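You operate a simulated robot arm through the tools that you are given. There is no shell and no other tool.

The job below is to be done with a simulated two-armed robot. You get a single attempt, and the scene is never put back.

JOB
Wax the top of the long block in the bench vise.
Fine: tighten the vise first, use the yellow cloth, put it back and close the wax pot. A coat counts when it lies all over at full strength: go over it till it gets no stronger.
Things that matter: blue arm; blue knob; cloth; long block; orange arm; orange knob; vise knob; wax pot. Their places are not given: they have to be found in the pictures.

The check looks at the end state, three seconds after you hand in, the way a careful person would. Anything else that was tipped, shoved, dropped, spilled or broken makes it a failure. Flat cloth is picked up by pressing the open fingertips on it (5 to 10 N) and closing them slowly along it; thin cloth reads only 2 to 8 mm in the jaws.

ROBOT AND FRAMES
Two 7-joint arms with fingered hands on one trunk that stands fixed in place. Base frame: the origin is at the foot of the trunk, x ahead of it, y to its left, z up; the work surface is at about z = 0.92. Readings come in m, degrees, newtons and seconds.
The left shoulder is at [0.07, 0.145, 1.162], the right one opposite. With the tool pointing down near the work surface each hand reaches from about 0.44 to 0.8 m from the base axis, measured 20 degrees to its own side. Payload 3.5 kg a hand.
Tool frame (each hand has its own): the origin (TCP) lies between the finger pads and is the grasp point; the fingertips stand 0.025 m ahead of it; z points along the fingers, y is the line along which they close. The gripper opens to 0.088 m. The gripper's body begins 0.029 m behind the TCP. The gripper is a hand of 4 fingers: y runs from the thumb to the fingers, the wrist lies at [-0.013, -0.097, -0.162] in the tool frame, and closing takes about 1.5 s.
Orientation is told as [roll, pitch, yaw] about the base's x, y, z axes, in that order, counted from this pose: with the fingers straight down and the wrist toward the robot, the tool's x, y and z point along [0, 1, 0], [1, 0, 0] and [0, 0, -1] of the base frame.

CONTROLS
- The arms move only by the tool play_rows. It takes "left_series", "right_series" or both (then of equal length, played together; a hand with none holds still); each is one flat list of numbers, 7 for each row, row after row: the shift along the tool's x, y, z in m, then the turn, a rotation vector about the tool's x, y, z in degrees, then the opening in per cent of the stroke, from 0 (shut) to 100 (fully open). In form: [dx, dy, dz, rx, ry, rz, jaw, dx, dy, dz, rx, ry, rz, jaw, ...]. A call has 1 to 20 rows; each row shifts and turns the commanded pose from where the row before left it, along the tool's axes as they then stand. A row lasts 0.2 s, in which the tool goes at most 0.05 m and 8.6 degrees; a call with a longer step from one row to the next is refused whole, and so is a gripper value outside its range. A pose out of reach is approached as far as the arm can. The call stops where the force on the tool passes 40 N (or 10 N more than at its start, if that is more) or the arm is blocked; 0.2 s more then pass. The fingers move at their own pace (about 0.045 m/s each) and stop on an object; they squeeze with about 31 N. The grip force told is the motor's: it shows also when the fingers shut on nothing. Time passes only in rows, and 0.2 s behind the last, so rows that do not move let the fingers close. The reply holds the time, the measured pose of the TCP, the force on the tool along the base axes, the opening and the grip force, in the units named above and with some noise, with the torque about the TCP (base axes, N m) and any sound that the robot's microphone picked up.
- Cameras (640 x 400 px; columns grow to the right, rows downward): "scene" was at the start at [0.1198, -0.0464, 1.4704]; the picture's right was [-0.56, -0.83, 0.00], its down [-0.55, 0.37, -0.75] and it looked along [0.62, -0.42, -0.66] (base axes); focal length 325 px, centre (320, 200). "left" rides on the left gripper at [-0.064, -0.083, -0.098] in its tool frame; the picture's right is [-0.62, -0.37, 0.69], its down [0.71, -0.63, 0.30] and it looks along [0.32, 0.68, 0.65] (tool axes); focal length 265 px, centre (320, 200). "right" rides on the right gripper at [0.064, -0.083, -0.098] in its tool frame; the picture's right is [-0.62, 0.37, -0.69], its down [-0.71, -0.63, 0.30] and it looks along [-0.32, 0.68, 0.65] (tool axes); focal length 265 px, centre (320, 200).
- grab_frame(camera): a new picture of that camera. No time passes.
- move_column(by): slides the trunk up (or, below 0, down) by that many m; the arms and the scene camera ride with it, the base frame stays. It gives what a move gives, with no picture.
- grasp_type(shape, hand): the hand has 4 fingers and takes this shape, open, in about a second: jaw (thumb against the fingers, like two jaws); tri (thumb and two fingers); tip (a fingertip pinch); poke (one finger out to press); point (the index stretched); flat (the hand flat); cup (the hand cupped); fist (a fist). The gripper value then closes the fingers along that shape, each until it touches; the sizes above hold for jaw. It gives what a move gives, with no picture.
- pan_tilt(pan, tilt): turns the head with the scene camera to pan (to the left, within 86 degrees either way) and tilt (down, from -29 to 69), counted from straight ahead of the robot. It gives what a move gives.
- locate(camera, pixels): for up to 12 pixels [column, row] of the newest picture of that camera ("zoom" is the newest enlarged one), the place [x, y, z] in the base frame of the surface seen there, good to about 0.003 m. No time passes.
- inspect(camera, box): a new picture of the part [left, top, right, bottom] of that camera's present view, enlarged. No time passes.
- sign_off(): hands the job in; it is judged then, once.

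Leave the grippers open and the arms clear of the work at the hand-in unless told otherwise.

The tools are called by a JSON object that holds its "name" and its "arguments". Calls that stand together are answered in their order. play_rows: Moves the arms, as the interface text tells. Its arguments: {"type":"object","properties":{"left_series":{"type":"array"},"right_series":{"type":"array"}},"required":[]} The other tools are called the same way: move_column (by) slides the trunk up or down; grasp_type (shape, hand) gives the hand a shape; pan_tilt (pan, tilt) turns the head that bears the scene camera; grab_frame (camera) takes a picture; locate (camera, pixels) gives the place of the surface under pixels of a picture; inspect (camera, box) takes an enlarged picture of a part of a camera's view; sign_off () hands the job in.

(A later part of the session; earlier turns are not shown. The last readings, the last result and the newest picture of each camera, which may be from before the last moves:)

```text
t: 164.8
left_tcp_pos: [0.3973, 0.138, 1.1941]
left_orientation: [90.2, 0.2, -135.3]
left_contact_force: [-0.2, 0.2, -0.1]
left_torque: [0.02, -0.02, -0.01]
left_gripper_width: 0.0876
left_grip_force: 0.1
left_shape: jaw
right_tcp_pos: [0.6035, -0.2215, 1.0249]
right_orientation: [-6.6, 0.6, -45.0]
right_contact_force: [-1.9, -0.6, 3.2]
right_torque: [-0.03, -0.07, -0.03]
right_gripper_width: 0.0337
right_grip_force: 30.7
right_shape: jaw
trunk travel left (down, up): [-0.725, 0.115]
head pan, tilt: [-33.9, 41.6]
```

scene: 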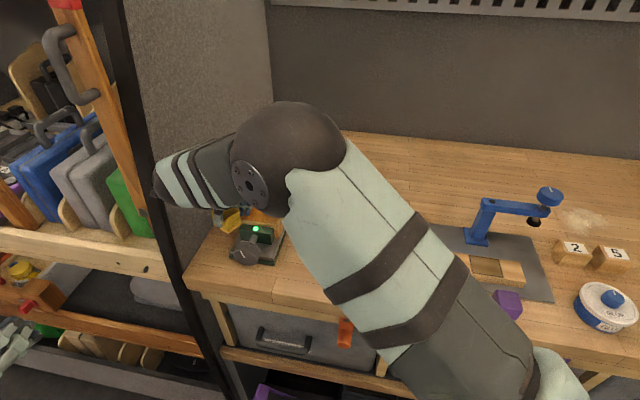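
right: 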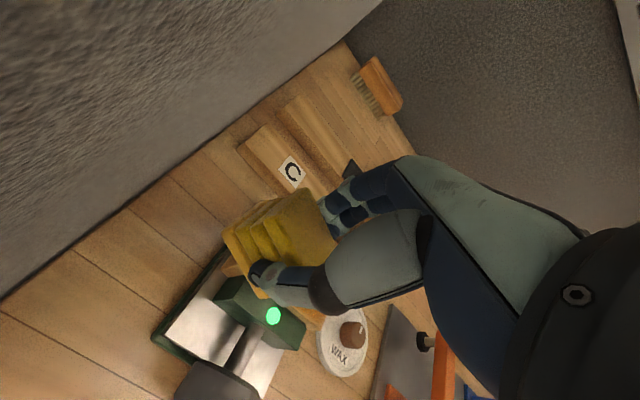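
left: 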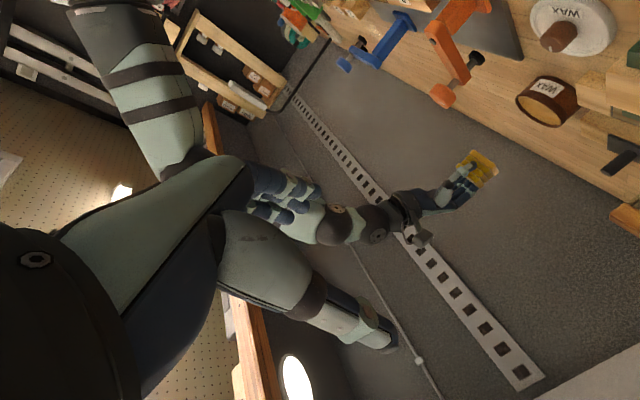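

Level contact, 3 N. With this tilt the bracket reaches further left, so I'll keep TCP v below 0.312, which still takes the pad past the block's left edge. Now strokes from the centre to the left end and toward the front.

{"name": "play_rows", "arguments": {"right_series": [0, 0, 0.0012, 0, 0, 0, 0, 0.0139, 0, -0.0016, 0, 0, 0, 0, 0.0139, 0, -0.0016, 0, 0, 0, 0, 0.0139, 0, -0.0016, 0, 0, 0, 0]}}

{"name": "inspect", "arguments": {"camera": "scene", "box": [190, 160, 290, 260]}}

{"name": "grab_frame", "arguments": {"camera": "right"}}

```text
t: 165.8
left_tcp_pos: [0.396, 0.1377, 1.1931]
left_orientation: [90.3, 0.3, -135.2]
left_contact_force: [-0.1, 0.8, 0.6]
left_torque: [0.0, 0.01, 0.0]
left_gripper_width: 0.0876
left_grip_force: 0.0
left_shape: jaw
right_tcp_pos: [0.6322, -0.1908, 1.0247]
right_orientation: [-6.6, 0.7, -45.1]
right_contact_force: [-2.7, -2.8, 8.6]
right_torque: [-0.21, -0.07, -0.08]
right_gripper_width: 0.034
right_grip_force: 31.3
right_shape: jaw
trunk travel left (down, up): [-0.725, 0.115]
head pan, tilt: [-33.9, 41.6]
```

```text
4.00 times, centred on (240, 210) of scene
```

zoom: 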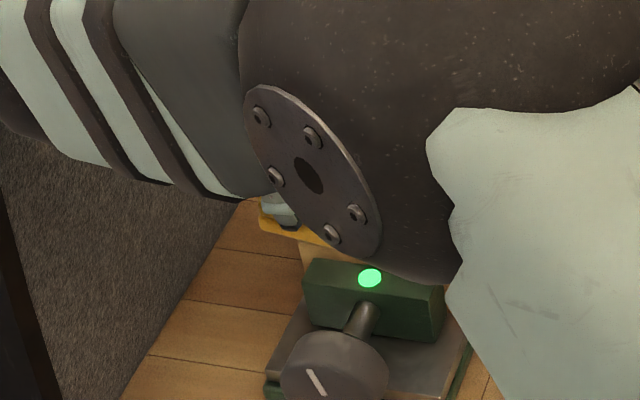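

```text
taken
```

right: 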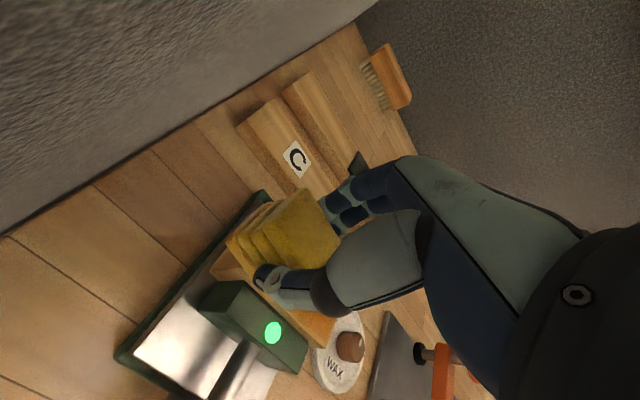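

Contact is good at the left end (8.6 N). I'll continue with lines toward the front edge.

{"name": "play_rows", "arguments": {"right_series": [0, -0.01, 0, 0, 0, 0, 0, -0.0139, 0, 0.0016, 0, 0, 0, 0, -0.0139, 0, 0.0016, 0, 0, 0, 0, -0.0139, 0, 0.0016, 0, 0, 0, 0, -0.0139, 0, 0.0016, 0, 0, 0, 0, -0.0139, 0, 0.0016, 0, 0, 0, 0, 0, -0.01, 0, 0, 0, 0, 0, 0.0139, 0, -0.0016, 0, 0, 0, 0, 0.0139, 0, -0.0016, 0, 0, 0, 0, 0.0139, 0, -0.0016, 0, 0, 0, 0, 0.0139, 0, -0.0016, 0, 0, 0, 0, 0.0139, 0, -0.0016, 0, 0, 0, 0, 0, -0.006, 0, 0, 0, 0, 0, -0.0139, 0, 0.0016, 0, 0, 0, 0, -0.0139, 0, 0.0016, 0, 0, 0, 0, -0.0139, 0, 0.0016, 0, 0, 0, 0]}}

{"name": "inspect", "arguments": {"camera": "scene", "box": [200, 170, 300, 270]}}

{"name": "inspect", "arguments": {"camera": "right", "box": [100, 150, 340, 350]}}

```text
t: 169.2
left_tcp_pos: [0.3984, 0.1382, 1.1929]
left_orientation: [90.2, 0.2, -135.3]
left_contact_force: [0.7, 0.5, -0.1]
left_torque: [-0.02, 0.01, 0.0]
left_gripper_width: 0.0878
left_grip_force: 0.0
left_shape: jaw
right_tcp_pos: [0.5845, -0.2021, 1.0243]
right_orientation: [-6.6, 0.8, -45.0]
right_contact_force: [1.7, 0.6, 2.8]
right_torque: [-0.03, -0.08, 0.03]
right_gripper_width: 0.0337
right_grip_force: 30.9
right_shape: jaw
trunk travel left (down, up): [-0.725, 0.115]
head pan, tilt: [-33.9, 41.6]
```

```text
4.00 times, centred on (250, 220) of scene
```

zoom: 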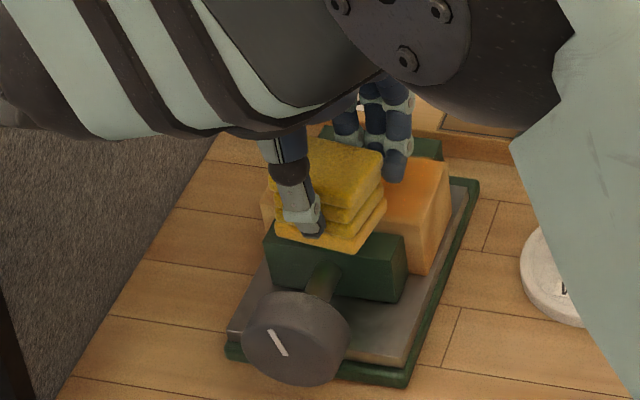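

```text
2.00 times, centred on (220, 250) of right
```

zoom: 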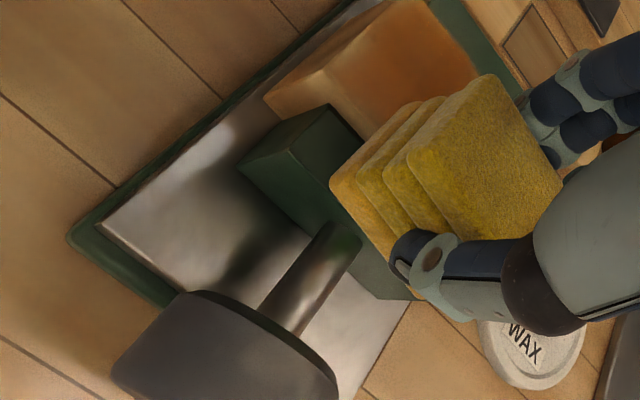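

I'll finish the front line, come back to the left end, and then run the back lines.

{"name": "play_rows", "arguments": {"right_series": [-0.0139, 0, 0.0016, 0, 0, 0, 0, -0.0139, 0, 0.0016, 0, 0, 0, 0, 0, 0.005, 0, 0, 0, 0, 0, 0.0139, 0, -0.0016, 0, 0, 0, 0, 0.0139, 0, -0.0016, 0, 0, 0, 0, 0.0139, 0, -0.0016, 0, 0, 0, 0, 0.0139, 0, -0.0016, 0, 0, 0, 0, 0.0139, 0, -0.0016, 0, 0, 0, 0, 0, 0.01, 0, 0, 0, 0, 0, 0, 0.01, 0, 0, 0, 0, 0, 0, 0.01, 0, 0, 0, 0, 0, -0.0139, 0, 0.0016, 0, 0, 0, 0, -0.0139, 0, 0.0016, 0, 0, 0, 0, -0.0139, 0, 0.0016, 0, 0, 0, 0, -0.0139, 0, 0.0016, 0, 0, 0, 0, -0.0139, 0, 0.0016, 0, 0, 0, 0]}}

{"name": "play_rows", "arguments": {"right_series": [0, 0.01, 0, 0, 0, 0, 0, 0.0139, 0, -0.0016, 0, 0, 0, 0, 0.0139, 0, -0.0016, 0, 0, 0, 0, 0.0139, 0, -0.0016, 0, 0, 0, 0, 0.0139, 0, -0.0016, 0, 0, 0, 0, 0.0139, 0, -0.0016, 0, 0, 0, 0, 0, 0.006, 0, 0, 0, 0, 0, -0.0139, 0, 0.0016, 0, 0, 0, 0, -0.0139, 0, 0.0016, 0, 0, 0, 0, -0.0139, 0, 0.0016, 0, 0, 0, 0, -0.0139, 0, 0.0016, 0, 0, 0, 0, -0.0139, 0, 0.0016, 0, 0, 0, 0]}}

{"name": "inspect", "arguments": {"camera": "scene", "box": [200, 170, 300, 270]}}

{"name": "inspect", "arguments": {"camera": "right", "box": [60, 100, 300, 300]}}

```text
t: 172.6
left_tcp_pos: [0.3986, 0.1379, 1.1931]
left_orientation: [90.2, 0.2, -135.3]
left_contact_force: [-0.2, 0.6, 0.8]
left_torque: [0.01, -0.01, -0.01]
left_gripper_width: 0.0879
left_grip_force: 0.1
left_shape: jaw
right_tcp_pos: [0.5902, -0.2455, 1.0235]
right_orientation: [-6.6, 0.7, -45.0]
right_contact_force: [1.3, 1.3, 3.9]
right_torque: [-0.01, -0.07, 0.04]
right_gripper_width: 0.034
right_grip_force: 31.1
right_shape: jaw
trunk travel left (down, up): [-0.725, 0.115]
head pan, tilt: [-33.9, 41.6]
```

```text
t: 175.2
left_tcp_pos: [0.3984, 0.1381, 1.1925]
left_orientation: [90.2, 0.2, -135.3]
left_contact_force: [-0.3, 0.1, 0.3]
left_torque: [-0.01, 0.06, 0.02]
left_gripper_width: 0.0879
left_grip_force: 0.0
left_shape: jaw
right_tcp_pos: [0.601, -0.2584, 1.0241]
right_orientation: [-6.5, 0.9, -45.0]
right_contact_force: [-1.1, -0.4, 0.0]
right_torque: [-0.01, -0.01, -0.03]
right_gripper_width: 0.0336
right_grip_force: 31.3
right_shape: jaw
trunk travel left (down, up): [-0.725, 0.115]
head pan, tilt: [-33.9, 41.6]
```

```text
4.00 times, centred on (250, 220) of scene
```

zoom: 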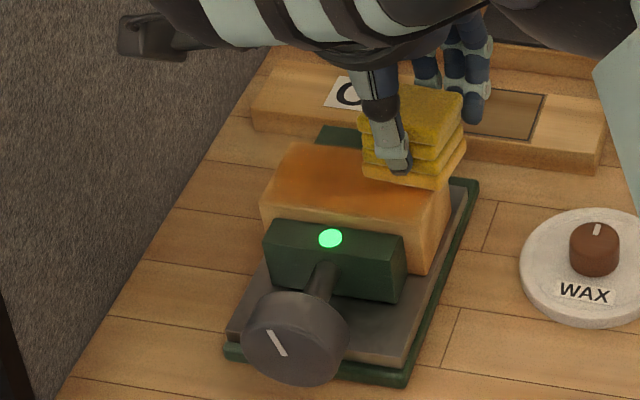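

```text
2.00 times, centred on (180, 200) of right
```

zoom: 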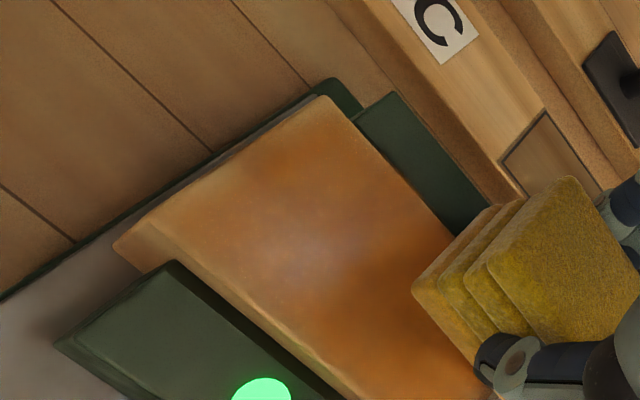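

Pressure faded to zero on the last back line. I'll lift, straighten the tilt, and check the surface with both cameras from the position above the cloth's home.

{"name": "play_rows", "arguments": {"right_series": [0, 0, -0.01, 0, 0, 0, 0, 0, 0, -0.03, 0, 0, 0, 0, 0, 0, -0.03, 0, 6.6, 0, 0, -0.03, -0.02, 0, 0, 0, 0, 0, -0.03, -0.025, 0, 0, 0, 0, 0, -0.03, -0.025, 0, 0, 0, 0, 0, -0.02, -0.035, 0, 0, 0, 0, 0, 0, -0.03, 0, 0, 0, 0, 0, 0, 0, 0, 0, 0, 0, 0]}}

{"name": "inspect", "arguments": {"camera": "right", "box": [105, 15, 240, 130]}}

{"name": "grab_frame", "arguments": {"camera": "right"}}

{"name": "inspect", "arguments": {"camera": "scene", "box": [234, 200, 290, 235]}}

```text
t: 177.2
left_tcp_pos: [0.3982, 0.1367, 1.1918]
left_orientation: [90.1, 0.2, -135.4]
left_contact_force: [-0.3, 0.2, -0.1]
left_torque: [-0.03, -0.02, 0.04]
left_gripper_width: 0.0875
left_grip_force: 0.0
left_shape: jaw
right_tcp_pos: [0.4346, -0.2358, 1.0943]
right_orientation: [-0.1, 0.8, -45.0]
right_contact_force: [-1.2, -0.5, -0.7]
right_torque: [0.03, 0.02, 0.03]
right_gripper_width: 0.0338
right_grip_force: 31.0
right_shape: jaw
trunk travel left (down, up): [-0.725, 0.115]
head pan, tilt: [-33.9, 41.6]
```

```text
3.48 times, centred on (172, 72) of right
```

zoom: 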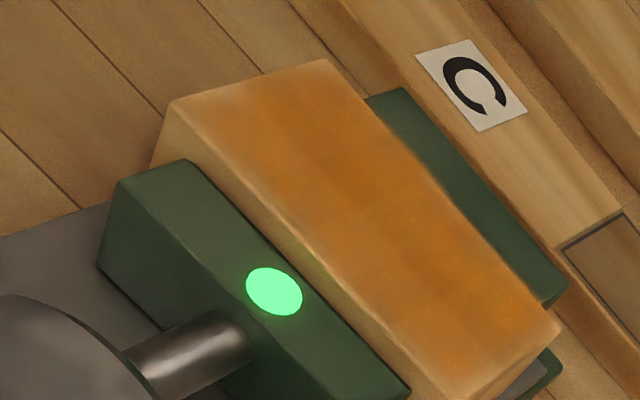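

```text
taken
```

right: 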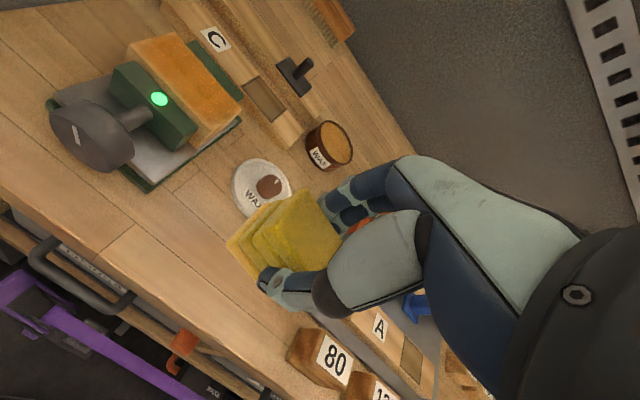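

```text
11.43 times, centred on (262, 218) of scene
```

zoom: 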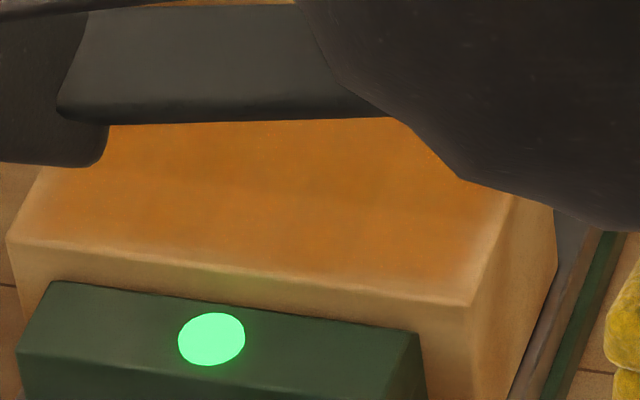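

The left end has clearly improved and now looks like the rest. Since it did get stronger, I'll do one more round to make sure nothing more changes. First I'll see whether the pad's bottom layer still carries wax.

{"name": "inspect", "arguments": {"camera": "right", "box": [215, 175, 355, 305]}}

{"name": "inspect", "arguments": {"camera": "scene", "box": [280, 200, 350, 265]}}

```text
3.08 times, centred on (285, 240) of right
```

zoom: 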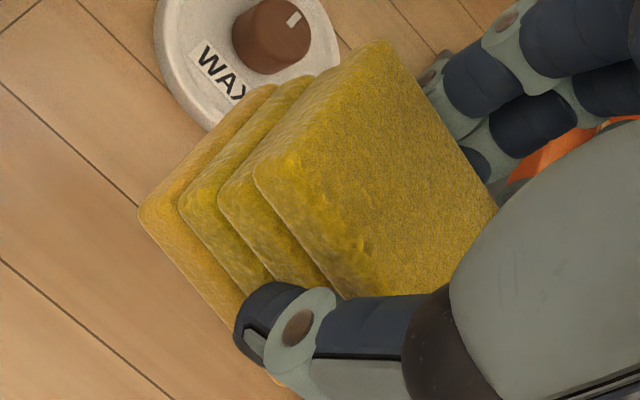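

```text
6.15 times, centred on (315, 232) of scene
```

zoom: 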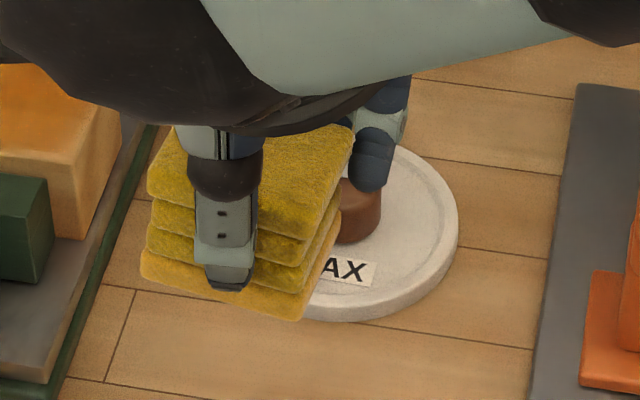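

The bottom layer is still amber, so it's loaded. I'll go back over the block, tilt 6.6° as before to have the pad level, and touch down.

{"name": "play_rows", "arguments": {"right_series": [0.0324, 0.0274, 0, 0, 0, 0, 0, 0.0324, 0.0274, 0, 0, 0, 0, 0, 0.0324, 0.0274, 0, 0, 0, 0, 0, 0.0324, 0.0274, 0, 0, 0, 0, 0, 0, 0, 0.025, 0, 0, 0, 0, 0, 0, 0.025, 0, 0, 0, 0, 0, 0, 0, 0, -6.6, 0, 0, 0.0018, 0, 0.0159, 0, 0, 0, 0, 0, 0, 0, 0, 0, 0, 0]}}

{"name": "play_rows", "arguments": {"right_series": [0.0002, 0, 0.0015, 0, 0, 0, 0, 0.0002, 0, 0.0015, 0, 0, 0, 0]}}

```text
t: 179.2
left_tcp_pos: [0.3997, 0.137, 1.1924]
left_orientation: [90.2, 0.2, -135.3]
left_contact_force: [0.0, -0.6, -1.0]
left_torque: [0.0, 0.01, 0.02]
left_gripper_width: 0.0878
left_grip_force: 0.1
left_shape: jaw
right_tcp_pos: [0.6027, -0.2209, 1.0274]
right_orientation: [-6.6, 0.8, -45.0]
right_contact_force: [-0.5, -0.5, -0.4]
right_torque: [0.0, 0.02, -0.02]
right_gripper_width: 0.0335
right_grip_force: 31.0
right_shape: jaw
trunk travel left (down, up): [-0.725, 0.115]
head pan, tilt: [-33.9, 41.6]
```

```text
t: 179.8
left_tcp_pos: [0.3968, 0.1385, 1.192]
left_orientation: [90.2, 0.2, -135.3]
left_contact_force: [0.7, 0.3, -1.6]
left_torque: [-0.03, 0.04, -0.02]
left_gripper_width: 0.0879
left_grip_force: 0.0
left_shape: jaw
right_tcp_pos: [0.6049, -0.2195, 1.0238]
right_orientation: [-6.6, 0.6, -45.0]
right_contact_force: [-0.2, -1.1, 2.0]
right_torque: [0.0, -0.05, 0.03]
right_gripper_width: 0.0333
right_grip_force: 31.0
right_shape: jaw
trunk travel left (down, up): [-0.725, 0.115]
head pan, tilt: [-33.9, 41.6]
```

2 N contact. I'll press 1.5 mm more and do the back lines first.

{"name": "play_rows", "arguments": {"right_series": [0.0002, 0, 0.0015, 0, 0, 0, 0, 0.0132, 0, -0.0015, 0, 0, 0, 0, 0.0132, 0, -0.0015, 0, 0, 0, 0, 0.0132, 0, -0.0015, 0, 0, 0, 0, 0, 0.01, 0, 0, 0, 0, 0, -0.0132, 0, 0.0015, 0, 0, 0, 0, -0.0132, 0, 0.0015, 0, 0, 0, 0, -0.0132, 0, 0.0015, 0, 0, 0, 0, -0.0132, 0, 0.0015, 0, 0, 0, 0, -0.0132, 0, 0.0015, 0, 0, 0, 0, -0.0132, 0, 0.0015, 0, 0, 0, 0, 0, 0.01, 0, 0, 0, 0, 0, 0.0132, 0, -0.0015, 0, 0, 0, 0, 0.0132, 0, -0.0015, 0, 0, 0, 0, 0.0132, 0, -0.0015, 0, 0, 0, 0, 0.0132, 0, -0.0015, 0, 0, 0, 0, 0.0132, 0, -0.0015, 0, 0, 0, 0, 0.0132, 0, -0.0015, 0, 0, 0, 0]}}

```text
t: 183.6
left_tcp_pos: [0.3977, 0.1382, 1.194]
left_orientation: [90.2, 0.2, -135.3]
left_contact_force: [0.1, 0.6, 0.1]
left_torque: [-0.03, 0.01, -0.03]
left_gripper_width: 0.0877
left_grip_force: 0.0
left_shape: jaw
right_tcp_pos: [0.6453, -0.2074, 1.0218]
right_orientation: [-6.6, 0.7, -44.9]
right_contact_force: [-2.5, -2.3, 4.7]
right_torque: [-0.05, 0.01, 0.01]
right_gripper_width: 0.0335
right_grip_force: 30.8
right_shape: jaw
trunk travel left (down, up): [-0.725, 0.115]
head pan, tilt: [-33.9, 41.6]
```

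4.7 N here. Continuing: the back edge line to the right end, along the right end to the front, then the front edge line to the left.

{"name": "play_rows", "arguments": {"right_series": [0, 0.008, 0.0007, 0, 0, 0, 0, -0.0132, 0, 0.0015, 0, 0, 0, 0, -0.0132, 0, 0.0015, 0, 0, 0, 0, -0.0132, 0, 0.0015, 0, 0, 0, 0, -0.0132, 0, 0.0015, 0, 0, 0, 0, -0.0132, 0, 0.0015, 0, 0, 0, 0, -0.0132, 0, 0.0015, 0, 0, 0, 0, 0, -0.0135, 0, 0, 0, 0, 0, 0, -0.0135, 0, 0, 0, 0, 0, 0, -0.0135, 0, 0, 0, 0, 0, 0, -0.0125, 0, 0, 0, 0, 0, 0.0132, 0, -0.0015, 0, 0, 0, 0, 0.0132, 0, -0.0015, 0, 0, 0, 0, 0.0132, 0, -0.0015, 0, 0, 0, 0, 0.0132, 0, -0.0015, 0, 0, 0, 0, 0.0132, 0, -0.0015, 0, 0, 0, 0, 0.0132, 0, -0.0015, 0, 0, 0, 0]}}

{"name": "inspect", "arguments": {"camera": "scene", "box": [200, 170, 300, 270]}}

```text
t: 187.2
left_tcp_pos: [0.3979, 0.1375, 1.1923]
left_orientation: [90.2, 0.1, -135.2]
left_contact_force: [0.7, -0.5, 0.3]
left_torque: [-0.01, 0.0, 0.01]
left_gripper_width: 0.0878
left_grip_force: 0.1
left_shape: jaw
right_tcp_pos: [0.6141, -0.1742, 1.0229]
right_orientation: [-6.7, 0.7, -45.0]
right_contact_force: [-2.3, -2.4, 6.0]
right_torque: [-0.14, 0.04, -0.04]
right_gripper_width: 0.0337
right_grip_force: 31.1
right_shape: jaw
trunk travel left (down, up): [-0.725, 0.115]
head pan, tilt: [-33.9, 41.6]
```

```text
4.00 times, centred on (250, 220) of scene
```

zoom: 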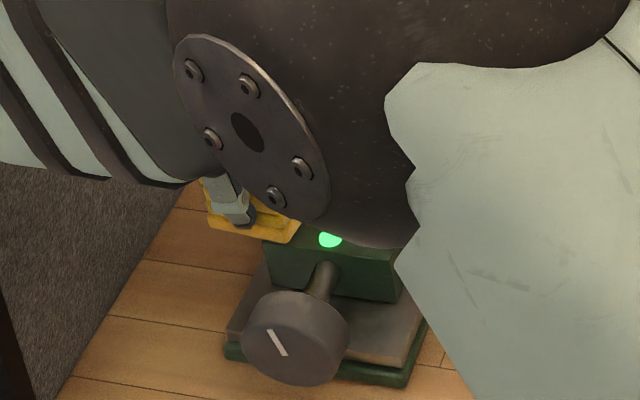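

Good pressure at the front-left corner (6 N). Now along the left end both ways, then two middle lines.

{"name": "play_rows", "arguments": {"right_series": [0, 0.0135, 0, 0, 0, 0, 0, 0, 0.0135, 0, 0, 0, 0, 0, 0, 0.0135, 0, 0, 0, 0, 0, 0, 0.0125, 0, 0, 0, 0, 0, 0, -0.0137, 0, 0, 0, 0, 0, 0, -0.0137, 0, 0, 0, 0, 0, 0, -0.0137, 0, 0, 0, 0, 0, -0.0132, 0, 0.0015, 0, 0, 0, 0, -0.0132, 0, 0.0015, 0, 0, 0, 0, -0.0132, 0, 0.0015, 0, 0, 0, 0, -0.0132, 0, 0.0015, 0, 0, 0, 0, -0.0132, 0, 0.0015, 0, 0, 0, 0, -0.0132, 0, 0.0015, 0, 0, 0, 0, 0, 0.011, 0, 0, 0, 0, 0, 0.0132, 0, -0.0015, 0, 0, 0, 0, 0.0132, 0, -0.0015, 0, 0, 0, 0, 0.0132, 0, -0.0015, 0, 0, 0, 0, 0.0132, 0, -0.0015, 0, 0, 0, 0, 0.0132, 0, -0.0015, 0, 0, 0, 0]}}

{"name": "play_rows", "arguments": {"right_series": [0, 0, -0.01, 0, 0, 0, 0, 0, 0, -0.03, 0, 0, 0, 0, 0, 0, -0.03, 0, 6.6, 0, 0, -0.03, -0.01, 0, 0, 0, 0, 0, -0.035, -0.02, 0, 0, 0, 0, 0, -0.035, -0.02, 0, 0, 0, 0, 0, -0.035, -0.025, 0, 0, 0, 0, 0, -0.02, -0.03, 0, 0, 0, 0, 0, 0, 0, 0, 0, 0, 0, 0]}}

{"name": "grab_frame", "arguments": {"camera": "right"}}

{"name": "inspect", "arguments": {"camera": "scene", "box": [234, 200, 290, 235]}}

```text
t: 191.2
left_tcp_pos: [0.3983, 0.1385, 1.1931]
left_orientation: [90.2, 0.3, -135.3]
left_contact_force: [1.0, 0.9, -0.2]
left_torque: [0.02, 0.0, 0.0]
left_gripper_width: 0.0876
left_grip_force: 0.0
left_shape: jaw
right_tcp_pos: [0.6199, -0.199, 1.0214]
right_orientation: [-6.6, 0.7, -45.1]
right_contact_force: [-1.9, -2.1, 5.4]
right_torque: [-0.16, -0.08, -0.06]
right_gripper_width: 0.0338
right_grip_force: 31.2
right_shape: jaw
trunk travel left (down, up): [-0.725, 0.115]
head pan, tilt: [-33.9, 41.6]
```

```text
t: 193.2
left_tcp_pos: [0.4001, 0.1373, 1.1917]
left_orientation: [90.1, 0.2, -135.2]
left_contact_force: [0.4, -0.3, -0.4]
left_torque: [0.02, 0.0, -0.02]
left_gripper_width: 0.0875
left_grip_force: 0.0
left_shape: jaw
right_tcp_pos: [0.4443, -0.2292, 1.0924]
right_orientation: [0.1, 0.9, -45.0]
right_contact_force: [0.6, -1.5, 0.1]
right_torque: [-0.01, 0.01, 0.01]
right_gripper_width: 0.0339
right_grip_force: 31.1
right_shape: jaw
trunk travel left (down, up): [-0.725, 0.115]
head pan, tilt: [-33.9, 41.6]
```

```text
taken
```

right: 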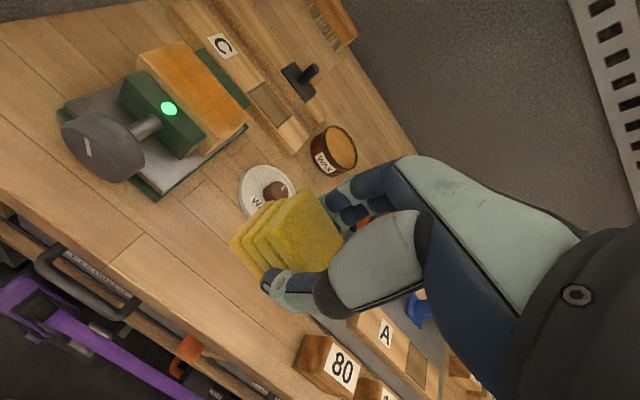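

```text
11.43 times, centred on (262, 218) of scene
```

zoom: 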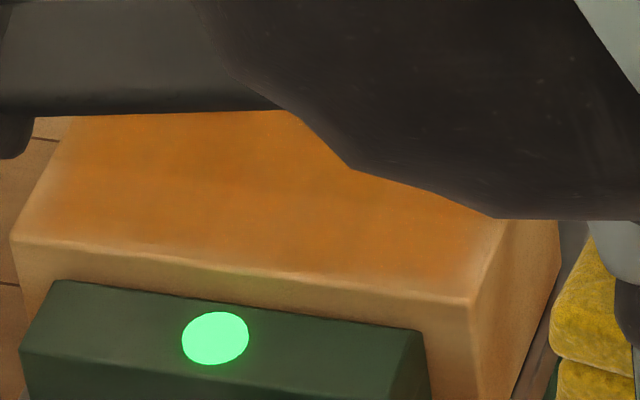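

{"name": "inspect", "arguments": {"camera": "right", "box": [115, 25, 255, 145]}}

```text
3.33 times, centred on (185, 85) of right
```

zoom: 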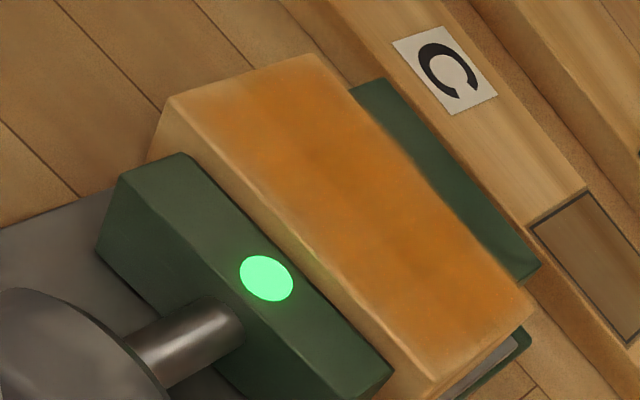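

The picture is the same as after the previous round, so the coat is at full strength. Now I'll put the cloth back: centre over home (u≈0.476, v≈0.131), tilt to have the pad level, and lower to just above the bench.

{"name": "play_rows", "arguments": {"right_series": [-0.0211, 0, 0, 0, 0, 0, 0, 0, 0, 0.04, 0, 0, 0, 0, 0, 0, 0.035, 0, 0, 0, 0, 0, 0, 0, 0, -6.6, 0, 0, 0.0017, 0, 0.015, 0, 0, 0, 0, 0.0011, 0, 0.01, 0, 0, 0, 0, 0, 0, 0, 0, 0, 0, 0]}}

{"name": "grab_frame", "arguments": {"camera": "right"}}

{"name": "inspect", "arguments": {"camera": "scene", "box": [280, 230, 360, 310]}}

```text
t: 194.8
left_tcp_pos: [0.3976, 0.1391, 1.1922]
left_orientation: [90.2, 0.2, -135.3]
left_contact_force: [0.4, -0.5, 0.0]
left_torque: [0.01, -0.02, 0.02]
left_gripper_width: 0.0874
left_grip_force: 0.0
left_shape: jaw
right_tcp_pos: [0.4252, -0.2452, 0.9936]
right_orientation: [-6.5, 0.8, -45.0]
right_contact_force: [0.8, 0.7, -0.3]
right_torque: [0.02, 0.04, 0.02]
right_gripper_width: 0.0337
right_grip_force: 31.1
right_shape: jaw
trunk travel left (down, up): [-0.725, 0.115]
head pan, tilt: [-33.9, 41.6]
```

```text
taken
```

right: 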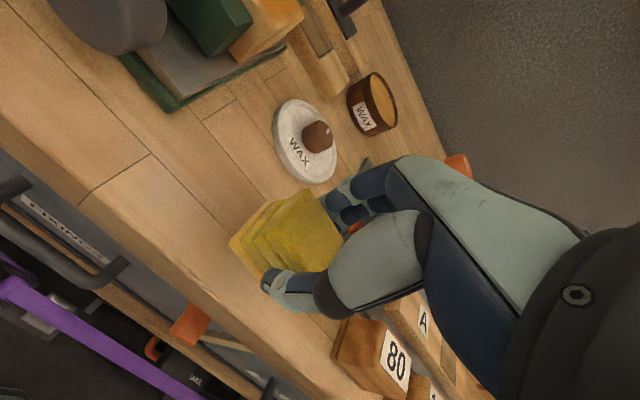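

```text
5.00 times, centred on (320, 270) of scene
```

zoom: 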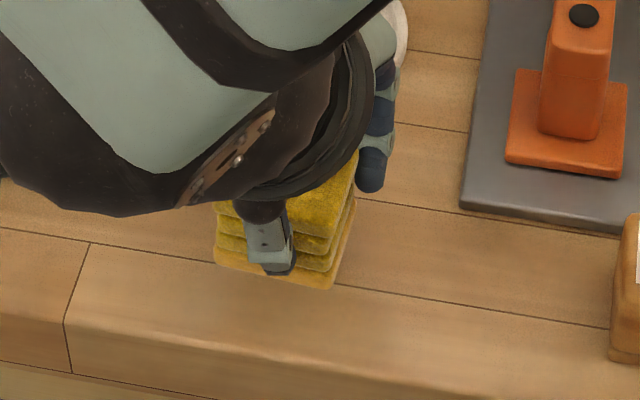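

The pad's outline matches the picture taken right after pick-up (corners at (332,288) and (213,262)), so it's right above its home. I'll lower it straight down until it touches.

{"name": "play_rows", "arguments": {"right_series": [0.0014, 0, 0.012, 0, 0, 0, 0, 0.0012, 0, 0.01, 0, 0, 0, 0, 0.0003, 0, 0.003, 0, 0, 0, 0]}}

{"name": "play_rows", "arguments": {"right_series": [0.0002, 0, 0.002, 0, 0, 0, 0, 0.0002, 0, 0.002, 0, 0, 0, 0]}}

```text
t: 195.6
left_tcp_pos: [0.3996, 0.138, 1.1929]
left_orientation: [90.1, 0.2, -135.2]
left_contact_force: [-1.3, 0.0, -1.2]
left_torque: [-0.02, 0.01, 0.0]
left_gripper_width: 0.088
left_grip_force: 0.0
left_shape: jaw
right_tcp_pos: [0.4274, -0.2435, 0.9672]
right_orientation: [-6.6, 0.8, -45.1]
right_contact_force: [-1.3, 0.4, 0.1]
right_torque: [0.03, 0.03, 0.01]
right_gripper_width: 0.0338
right_grip_force: 30.7
right_shape: jaw
trunk travel left (down, up): [-0.725, 0.115]
head pan, tilt: [-33.9, 41.6]
```

```text
t: 196.2
left_tcp_pos: [0.3995, 0.1382, 1.1924]
left_orientation: [90.2, 0.3, -135.3]
left_contact_force: [0.6, 0.6, 0.5]
left_torque: [-0.03, 0.0, -0.02]
left_gripper_width: 0.0876
left_grip_force: 0.1
left_shape: jaw
right_tcp_pos: [0.4269, -0.2439, 0.9643]
right_orientation: [-6.6, 0.8, -45.0]
right_contact_force: [-0.3, 0.4, 0.3]
right_torque: [-0.02, 0.02, -0.02]
right_gripper_width: 0.0337
right_grip_force: 31.2
right_shape: jaw
trunk travel left (down, up): [-0.725, 0.115]
head pan, tilt: [-33.9, 41.6]
```

Still free at z=0.964. I'll continue in small steps.

{"name": "play_rows", "arguments": {"right_series": [0.0001, 0, 0.001, 0, 0, 0, 0, 0.0001, 0, 0.001, 0, 0, 0, 0]}}

{"name": "play_rows", "arguments": {"right_series": [0.0001, 0, 0.001, 0, 0, 0, 0, 0, 0, 0, 0, 0, 0, 0]}}

```text
t: 196.8
left_tcp_pos: [0.3994, 0.1395, 1.1925]
left_orientation: [90.2, 0.2, -135.3]
left_contact_force: [-0.3, -0.4, -0.4]
left_torque: [0.03, -0.04, -0.03]
left_gripper_width: 0.0877
left_grip_force: 0.0
left_shape: jaw
right_tcp_pos: [0.4279, -0.2446, 0.9608]
right_orientation: [-6.6, 0.8, -45.0]
right_contact_force: [-0.7, 0.5, -0.5]
right_torque: [-0.03, -0.01, 0.01]
right_gripper_width: 0.0336
right_grip_force: 30.8
right_shape: jaw
trunk travel left (down, up): [-0.725, 0.115]
head pan, tilt: [-33.9, 41.6]
```

```text
t: 197.4
left_tcp_pos: [0.3988, 0.1376, 1.1931]
left_orientation: [90.2, 0.2, -135.3]
left_contact_force: [0.2, 0.4, 0.8]
left_torque: [0.02, 0.0, -0.04]
left_gripper_width: 0.0876
left_grip_force: 0.1
left_shape: jaw
right_tcp_pos: [0.4271, -0.2451, 0.9617]
right_orientation: [-6.6, 0.7, -44.9]
right_contact_force: [0.4, -0.2, 1.7]
right_torque: [-0.01, -0.03, 0.05]
right_gripper_width: 0.0338
right_grip_force: 30.9
right_shape: jaw
trunk travel left (down, up): [-0.725, 0.115]
head pan, tilt: [-33.9, 41.6]
```

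Contact (1.7 N). I'll press 1 mm to settle it flat, then open the fingers slowly.

{"name": "play_rows", "arguments": {"right_series": [0.0001, 0, 0.001, 0, 0, 0, 0, 0, 0, 0, 0, 0, 0, 0, 0, 0, 0, 0, 0, 0, 45, 0, 0, 0, 0, 0, 0, 60, 0, 0, 0, 0, 0, 0, 75, 0, 0, 0, 0, 0, 0, 90, 0, 0, 0, 0, 0, 0, 90]}}

{"name": "grab_frame", "arguments": {"camera": "right"}}

{"name": "inspect", "arguments": {"camera": "scene", "box": [280, 230, 360, 310]}}

```text
t: 199.0
left_tcp_pos: [0.3977, 0.1393, 1.1935]
left_orientation: [90.2, 0.2, -135.2]
left_contact_force: [-0.8, -0.4, -0.4]
left_torque: [0.04, -0.01, -0.03]
left_gripper_width: 0.0881
left_grip_force: 0.0
left_shape: jaw
right_tcp_pos: [0.4269, -0.244, 0.9586]
right_orientation: [-6.6, 0.8, -44.9]
right_contact_force: [-0.4, 0.4, -0.7]
right_torque: [0.0, 0.0, -0.01]
right_gripper_width: 0.0789
right_grip_force: 0.1
right_shape: jaw
trunk travel left (down, up): [-0.725, 0.115]
head pan, tilt: [-33.9, 41.6]
```

```text
taken
```

right: 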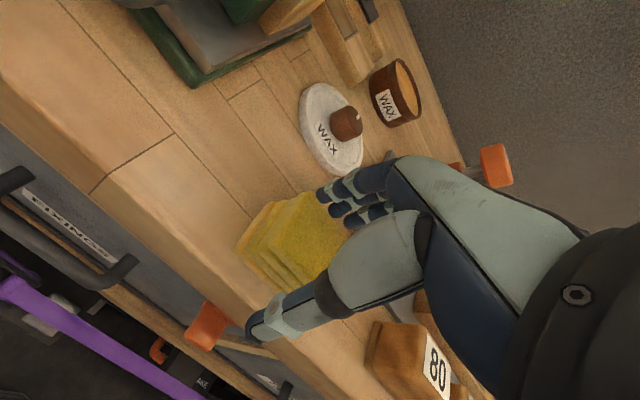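

```text
5.00 times, centred on (320, 270) of scene
```

zoom: 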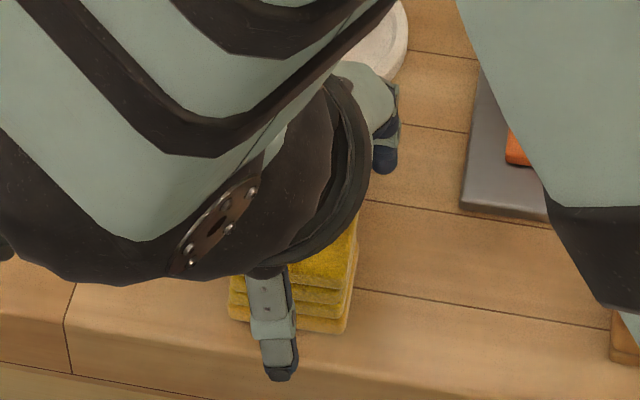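

The cloth is released and standing. I'll rise straight up, then untilt, and check where it lies.

{"name": "play_rows", "arguments": {"right_series": [-0.0012, 0, -0.01, 0, 0, 0, 90, -0.0023, 0, -0.02, 0, 0, 0, 90, -0.0046, 0, -0.04, 0, 0, 0, 90, 0, 0, 0, 0, 6.6, 0, 90, 0, 0.03, -0.03, 0, 0, 0, 90, 0, 0.035, -0.03, 0, 0, 0, 90, 0, 0.035, -0.02, 0, 0, 0, 90, 0, 0, 0, 0, 0, 0, 90]}}

{"name": "grab_frame", "arguments": {"camera": "scene"}}

{"name": "inspect", "arguments": {"camera": "scene", "box": [290, 255, 340, 300]}}

{"name": "locate", "arguments": {"camera": "zoom", "pixels": [[310, 170], [310, 190], [240, 100], [420, 130], [210, 230], [390, 260]]}}

```text
t: 200.8
left_tcp_pos: [0.3983, 0.1382, 1.1917]
left_orientation: [90.2, 0.2, -135.3]
left_contact_force: [0.0, 0.4, 1.0]
left_torque: [0.04, -0.02, 0.03]
left_gripper_width: 0.0879
left_grip_force: 0.0
left_shape: jaw
right_tcp_pos: [0.4987, -0.3162, 1.1089]
right_orientation: [-0.1, 0.8, -45.0]
right_contact_force: [-0.8, 0.2, -0.2]
right_torque: [0.0, -0.03, 0.0]
right_gripper_width: 0.0791
right_grip_force: 0.2
right_shape: jaw
trunk travel left (down, up): [-0.725, 0.115]
head pan, tilt: [-33.9, 41.6]
```

```text
taken
```

scene: 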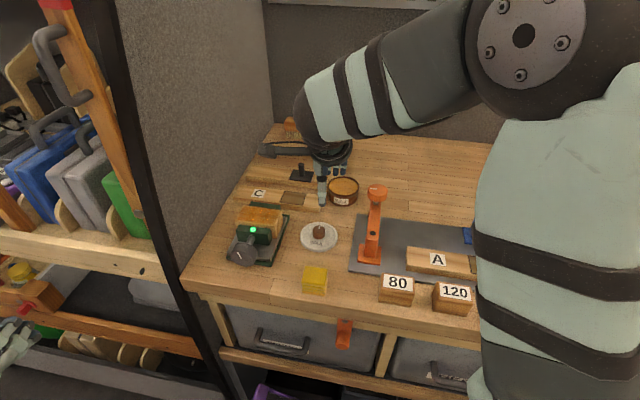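

```text
8.89 times, centred on (315, 278) of scene
```

zoom: 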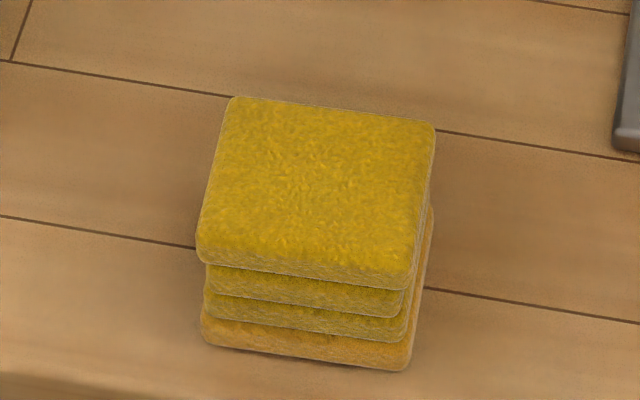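

```text
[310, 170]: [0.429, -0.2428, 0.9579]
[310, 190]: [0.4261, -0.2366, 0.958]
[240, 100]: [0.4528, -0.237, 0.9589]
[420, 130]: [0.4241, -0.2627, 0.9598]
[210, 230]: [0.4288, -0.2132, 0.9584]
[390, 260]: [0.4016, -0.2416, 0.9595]
```

The cloth is back within about 6 mm of where it lay, standing square. Next I'll replace the lid. I'll measure the lid's knob and the pot's rim again in the scene view.

{"name": "inspect", "arguments": {"camera": "scene", "box": [295, 210, 345, 260]}}

{"name": "locate", "arguments": {"camera": "zoom", "pixels": [[275, 155], [340, 160], [305, 140], [300, 180], [308, 160], [170, 215], [455, 240], [315, 115], [300, 330]]}}

{"name": "inspect", "arguments": {"camera": "scene", "box": [310, 155, 380, 215]}}

{"name": "locate", "arguments": {"camera": "zoom", "pixels": [[315, 168], [312, 290], [220, 230], [410, 240], [312, 228]]}}

```text
8.00 times, centred on (320, 235) of scene
```

zoom: 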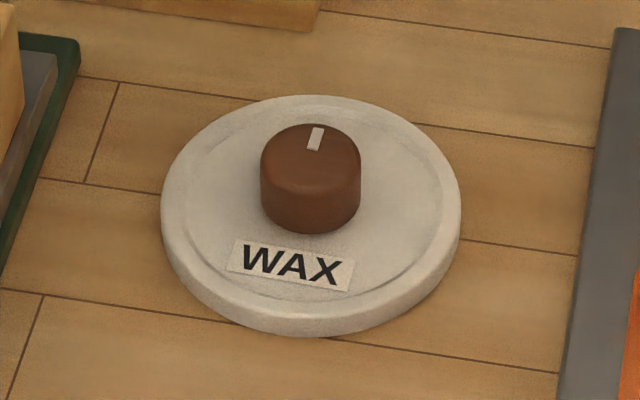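

```text
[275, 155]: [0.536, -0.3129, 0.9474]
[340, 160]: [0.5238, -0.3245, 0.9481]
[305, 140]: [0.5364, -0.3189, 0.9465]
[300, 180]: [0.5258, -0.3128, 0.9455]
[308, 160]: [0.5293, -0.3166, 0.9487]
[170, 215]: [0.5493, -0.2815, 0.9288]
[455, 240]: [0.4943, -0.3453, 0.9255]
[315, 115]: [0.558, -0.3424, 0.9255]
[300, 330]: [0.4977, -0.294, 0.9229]
```

```text
6.67 times, centred on (345, 185) of scene
```

zoom: 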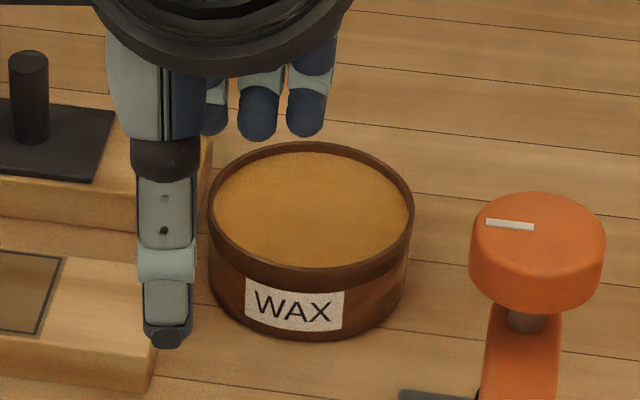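

```text
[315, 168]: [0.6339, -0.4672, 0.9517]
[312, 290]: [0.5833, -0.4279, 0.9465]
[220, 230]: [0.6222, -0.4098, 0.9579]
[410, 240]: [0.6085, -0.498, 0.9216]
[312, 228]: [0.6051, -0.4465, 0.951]
```

The lid's knob is at (0.530, −0.318). I'll get the pot's rim points front and back once more for exact centring.

{"name": "locate", "arguments": {"camera": "zoom", "pixels": [[312, 146], [312, 274], [310, 268], [214, 205], [408, 210], [312, 210], [330, 147], [290, 147]]}}

{"name": "play_rows", "arguments": {"right_series": [0, 0, 0, 0, 0, -7.5, 60, 0, 0, 0, 0, 0, -7.5, 50, 0, 0, 0, 0, 0, 0, 50]}}

```text
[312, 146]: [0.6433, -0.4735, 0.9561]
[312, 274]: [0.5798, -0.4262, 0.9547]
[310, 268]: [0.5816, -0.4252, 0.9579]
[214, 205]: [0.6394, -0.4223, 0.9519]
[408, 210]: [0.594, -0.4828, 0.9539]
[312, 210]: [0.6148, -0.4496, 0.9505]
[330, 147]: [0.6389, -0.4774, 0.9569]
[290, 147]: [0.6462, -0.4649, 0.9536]
```

```text
t: 201.6
left_tcp_pos: [0.3981, 0.1394, 1.193]
left_orientation: [90.2, 0.2, -135.2]
left_contact_force: [1.0, 0.4, 0.2]
left_torque: [-0.01, 0.02, -0.02]
left_gripper_width: 0.0875
left_grip_force: 0.0
left_shape: jaw
right_tcp_pos: [0.4989, -0.3153, 1.1095]
right_orientation: [0.1, 0.8, -29.9]
right_contact_force: [-0.8, 0.6, 0.5]
right_torque: [0.0, -0.01, -0.01]
right_gripper_width: 0.0445
right_grip_force: 0.0
right_shape: jaw
trunk travel left (down, up): [-0.725, 0.115]
head pan, tilt: [-33.9, 41.6]
```

The pot's centre is about (0.612, −0.4497) (it moved about 2 mm overall). I'll go above the lid knob, remove the 0.8° tilt, and descend with 50 % opening.

{"name": "play_rows", "arguments": {"right_series": [0.0134, 0.0282, 0, -0.8, 0, 0, 50, 0, 0, 0.04, 0, 0, 0, 50, 0, 0, 0.04, 0, 0, 0, 50, 0, 0, 0.03, 0, 0, 0, 50, 0, 0, 0, 0, 0, 0, 50]}}

{"name": "grab_frame", "arguments": {"camera": "right"}}

{"name": "inspect", "arguments": {"camera": "scene", "box": [285, 190, 355, 260]}}

```text
t: 202.8
left_tcp_pos: [0.3982, 0.1376, 1.1931]
left_orientation: [90.2, 0.2, -135.3]
left_contact_force: [-0.1, 1.1, 0.4]
left_torque: [0.01, 0.04, 0.0]
left_gripper_width: 0.0876
left_grip_force: 0.1
left_shape: jaw
right_tcp_pos: [0.5309, -0.3178, 0.9998]
right_orientation: [0.1, -0.1, -29.9]
right_contact_force: [0.4, -0.2, 0.6]
right_torque: [0.03, 0.0, 0.01]
right_gripper_width: 0.0444
right_grip_force: 0.0
right_shape: jaw
trunk travel left (down, up): [-0.725, 0.115]
head pan, tilt: [-33.9, 41.6]
```

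```text
taken
```

right: 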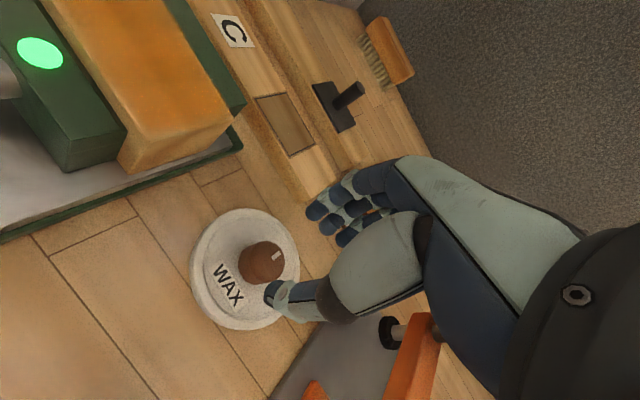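

```text
5.71 times, centred on (320, 225) of scene
```

zoom: 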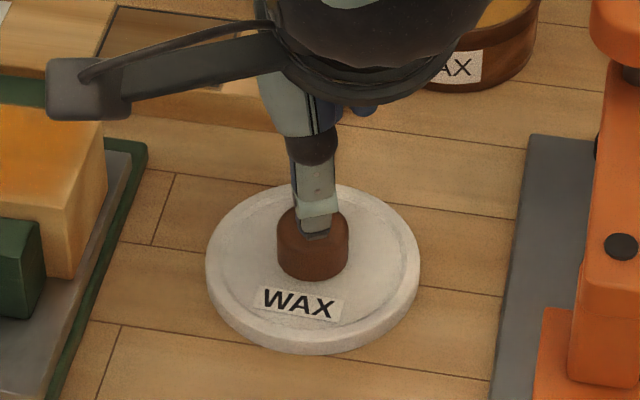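

I'm aligned with the knob. I'll descend to z≈0.9585.

{"name": "play_rows", "arguments": {"right_series": [0, 0, 0.02, 0, 0, 0, 50, 0, 0, 0.015, 0, 0, 0, 50, 0, 0, 0.006, 0, 0, 0, 50, 0, 0, 0, 0, 0, 0, 50]}}

{"name": "inspect", "arguments": {"camera": "scene", "box": [285, 190, 355, 260]}}

```text
t: 203.8
left_tcp_pos: [0.3984, 0.1373, 1.1926]
left_orientation: [90.3, 0.1, -135.2]
left_contact_force: [-0.5, -0.8, 0.6]
left_torque: [-0.01, 0.04, 0.0]
left_gripper_width: 0.0877
left_grip_force: 0.0
left_shape: jaw
right_tcp_pos: [0.5318, -0.3186, 0.9583]
right_orientation: [0.2, -0.1, -30.0]
right_contact_force: [-0.3, 0.0, 0.9]
right_torque: [-0.02, -0.02, -0.01]
right_gripper_width: 0.0443
right_grip_force: 0.1
right_shape: jaw
trunk travel left (down, up): [-0.725, 0.115]
head pan, tilt: [-33.9, 41.6]
```

```text
5.71 times, centred on (320, 225) of scene
```

zoom: 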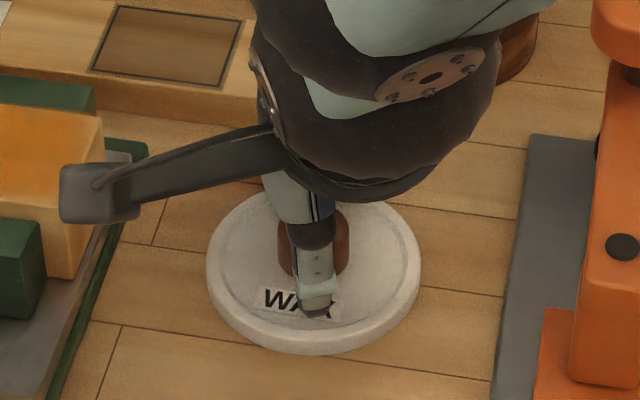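

The tips are just above the lid, with the knob between them. I'll close the fingers.

{"name": "play_rows", "arguments": {"right_series": [0, 0, 0, 0, 0, 0, 30, 0, 0, 0, 0, 0, 0, 10, 0, 0, 0, 0, 0, 0, 0, 0, 0, 0, 0, 0, 0, 0, 0, 0, 0, 0, 0, 0, 0, 0, 0, 0, 0, 0, 0, 0, 0, 0, -0.01, 0, 0, 0, 0, 0, 0, -0.02, 0, 0, 0, 0, 0, 0, -0.03, 0, 0, 0, 0, 0, 0, -0.04, 0, 0, 0, 0]}}

{"name": "grab_frame", "arguments": {"camera": "right"}}

{"name": "inspect", "arguments": {"camera": "scene", "box": [285, 160, 365, 240]}}

```text
t: 206.0
left_tcp_pos: [0.3974, 0.138, 1.1931]
left_orientation: [90.3, 0.2, -135.4]
left_contact_force: [-0.2, 0.1, -0.3]
left_torque: [-0.01, 0.03, -0.03]
left_gripper_width: 0.0876
left_grip_force: 0.1
left_shape: jaw
right_tcp_pos: [0.5297, -0.3174, 1.0578]
right_orientation: [0.2, -0.1, -30.0]
right_contact_force: [0.8, 0.1, -0.1]
right_torque: [0.02, -0.03, -0.01]
right_gripper_width: 0.0198
right_grip_force: 30.5
right_shape: jaw
trunk travel left (down, up): [-0.725, 0.115]
head pan, tilt: [-33.9, 41.6]
```

```text
taken
```

right: 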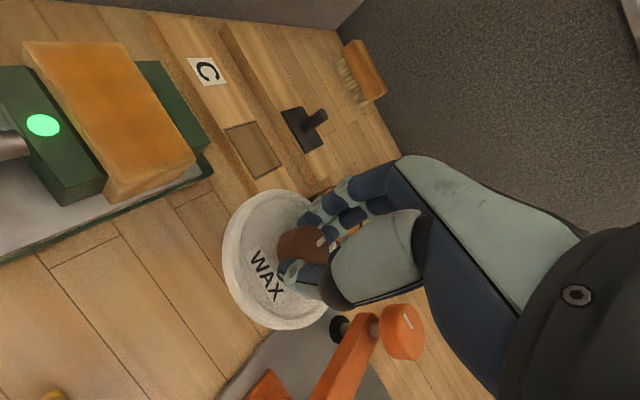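

```text
5.00 times, centred on (325, 200) of scene
```

zoom: 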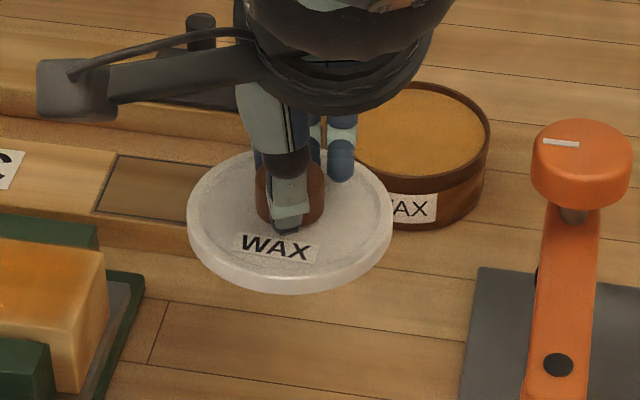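

The lid is held level as before. I'll carry it over the pot at z≈1.058.

{"name": "play_rows", "arguments": {"right_series": [-0.0148, 0.028, 0, 0, 0, 0, 0, -0.0148, 0.028, 0, 0, 0, 0, 0, -0.0148, 0.028, 0, 0, 0, 0, 0, -0.0148, 0.028, 0, 0, 0, 0, 0, -0.0148, 0.028, 0, 0, 0, 0, 0, 0, 0, 0, 0, 0, 0, 0, 0, 0, 0, 0, 0, 0, 0]}}

{"name": "inspect", "arguments": {"camera": "scene", "box": [305, 135, 385, 215]}}

{"name": "grab_frame", "arguments": {"camera": "right"}}

```text
t: 207.6
left_tcp_pos: [0.3992, 0.138, 1.1921]
left_orientation: [90.2, 0.2, -135.3]
left_contact_force: [0.0, 0.1, -0.4]
left_torque: [0.02, -0.02, 0.04]
left_gripper_width: 0.0875
left_grip_force: 0.0
left_shape: jaw
right_tcp_pos: [0.6133, -0.454, 1.0571]
right_orientation: [0.1, 0.0, -30.0]
right_contact_force: [-0.6, 0.2, -0.8]
right_torque: [0.02, 0.0, -0.02]
right_gripper_width: 0.0199
right_grip_force: 30.4
right_shape: jaw
trunk travel left (down, up): [-0.725, 0.115]
head pan, tilt: [-33.9, 41.6]
```

```text
5.00 times, centred on (345, 175) of scene
```

zoom: 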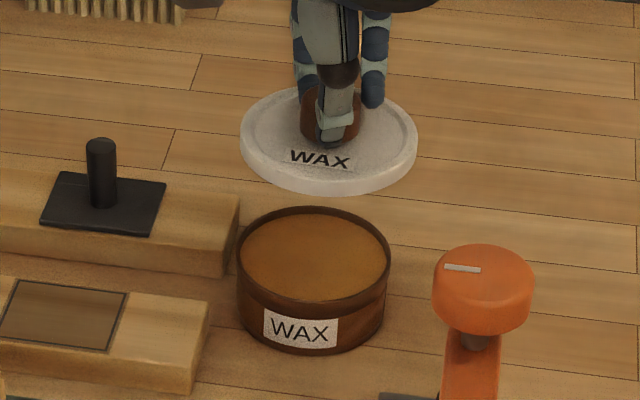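

```text
taken
```

right: 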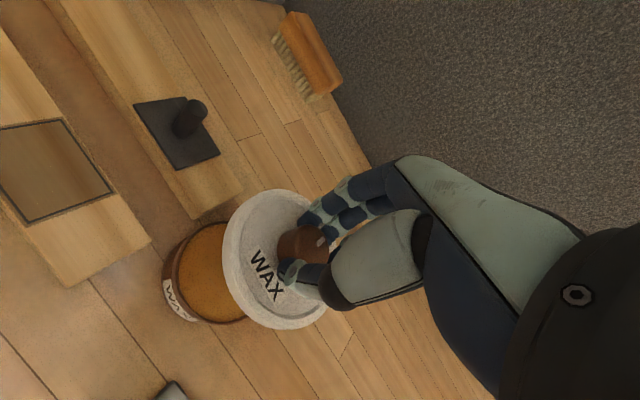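

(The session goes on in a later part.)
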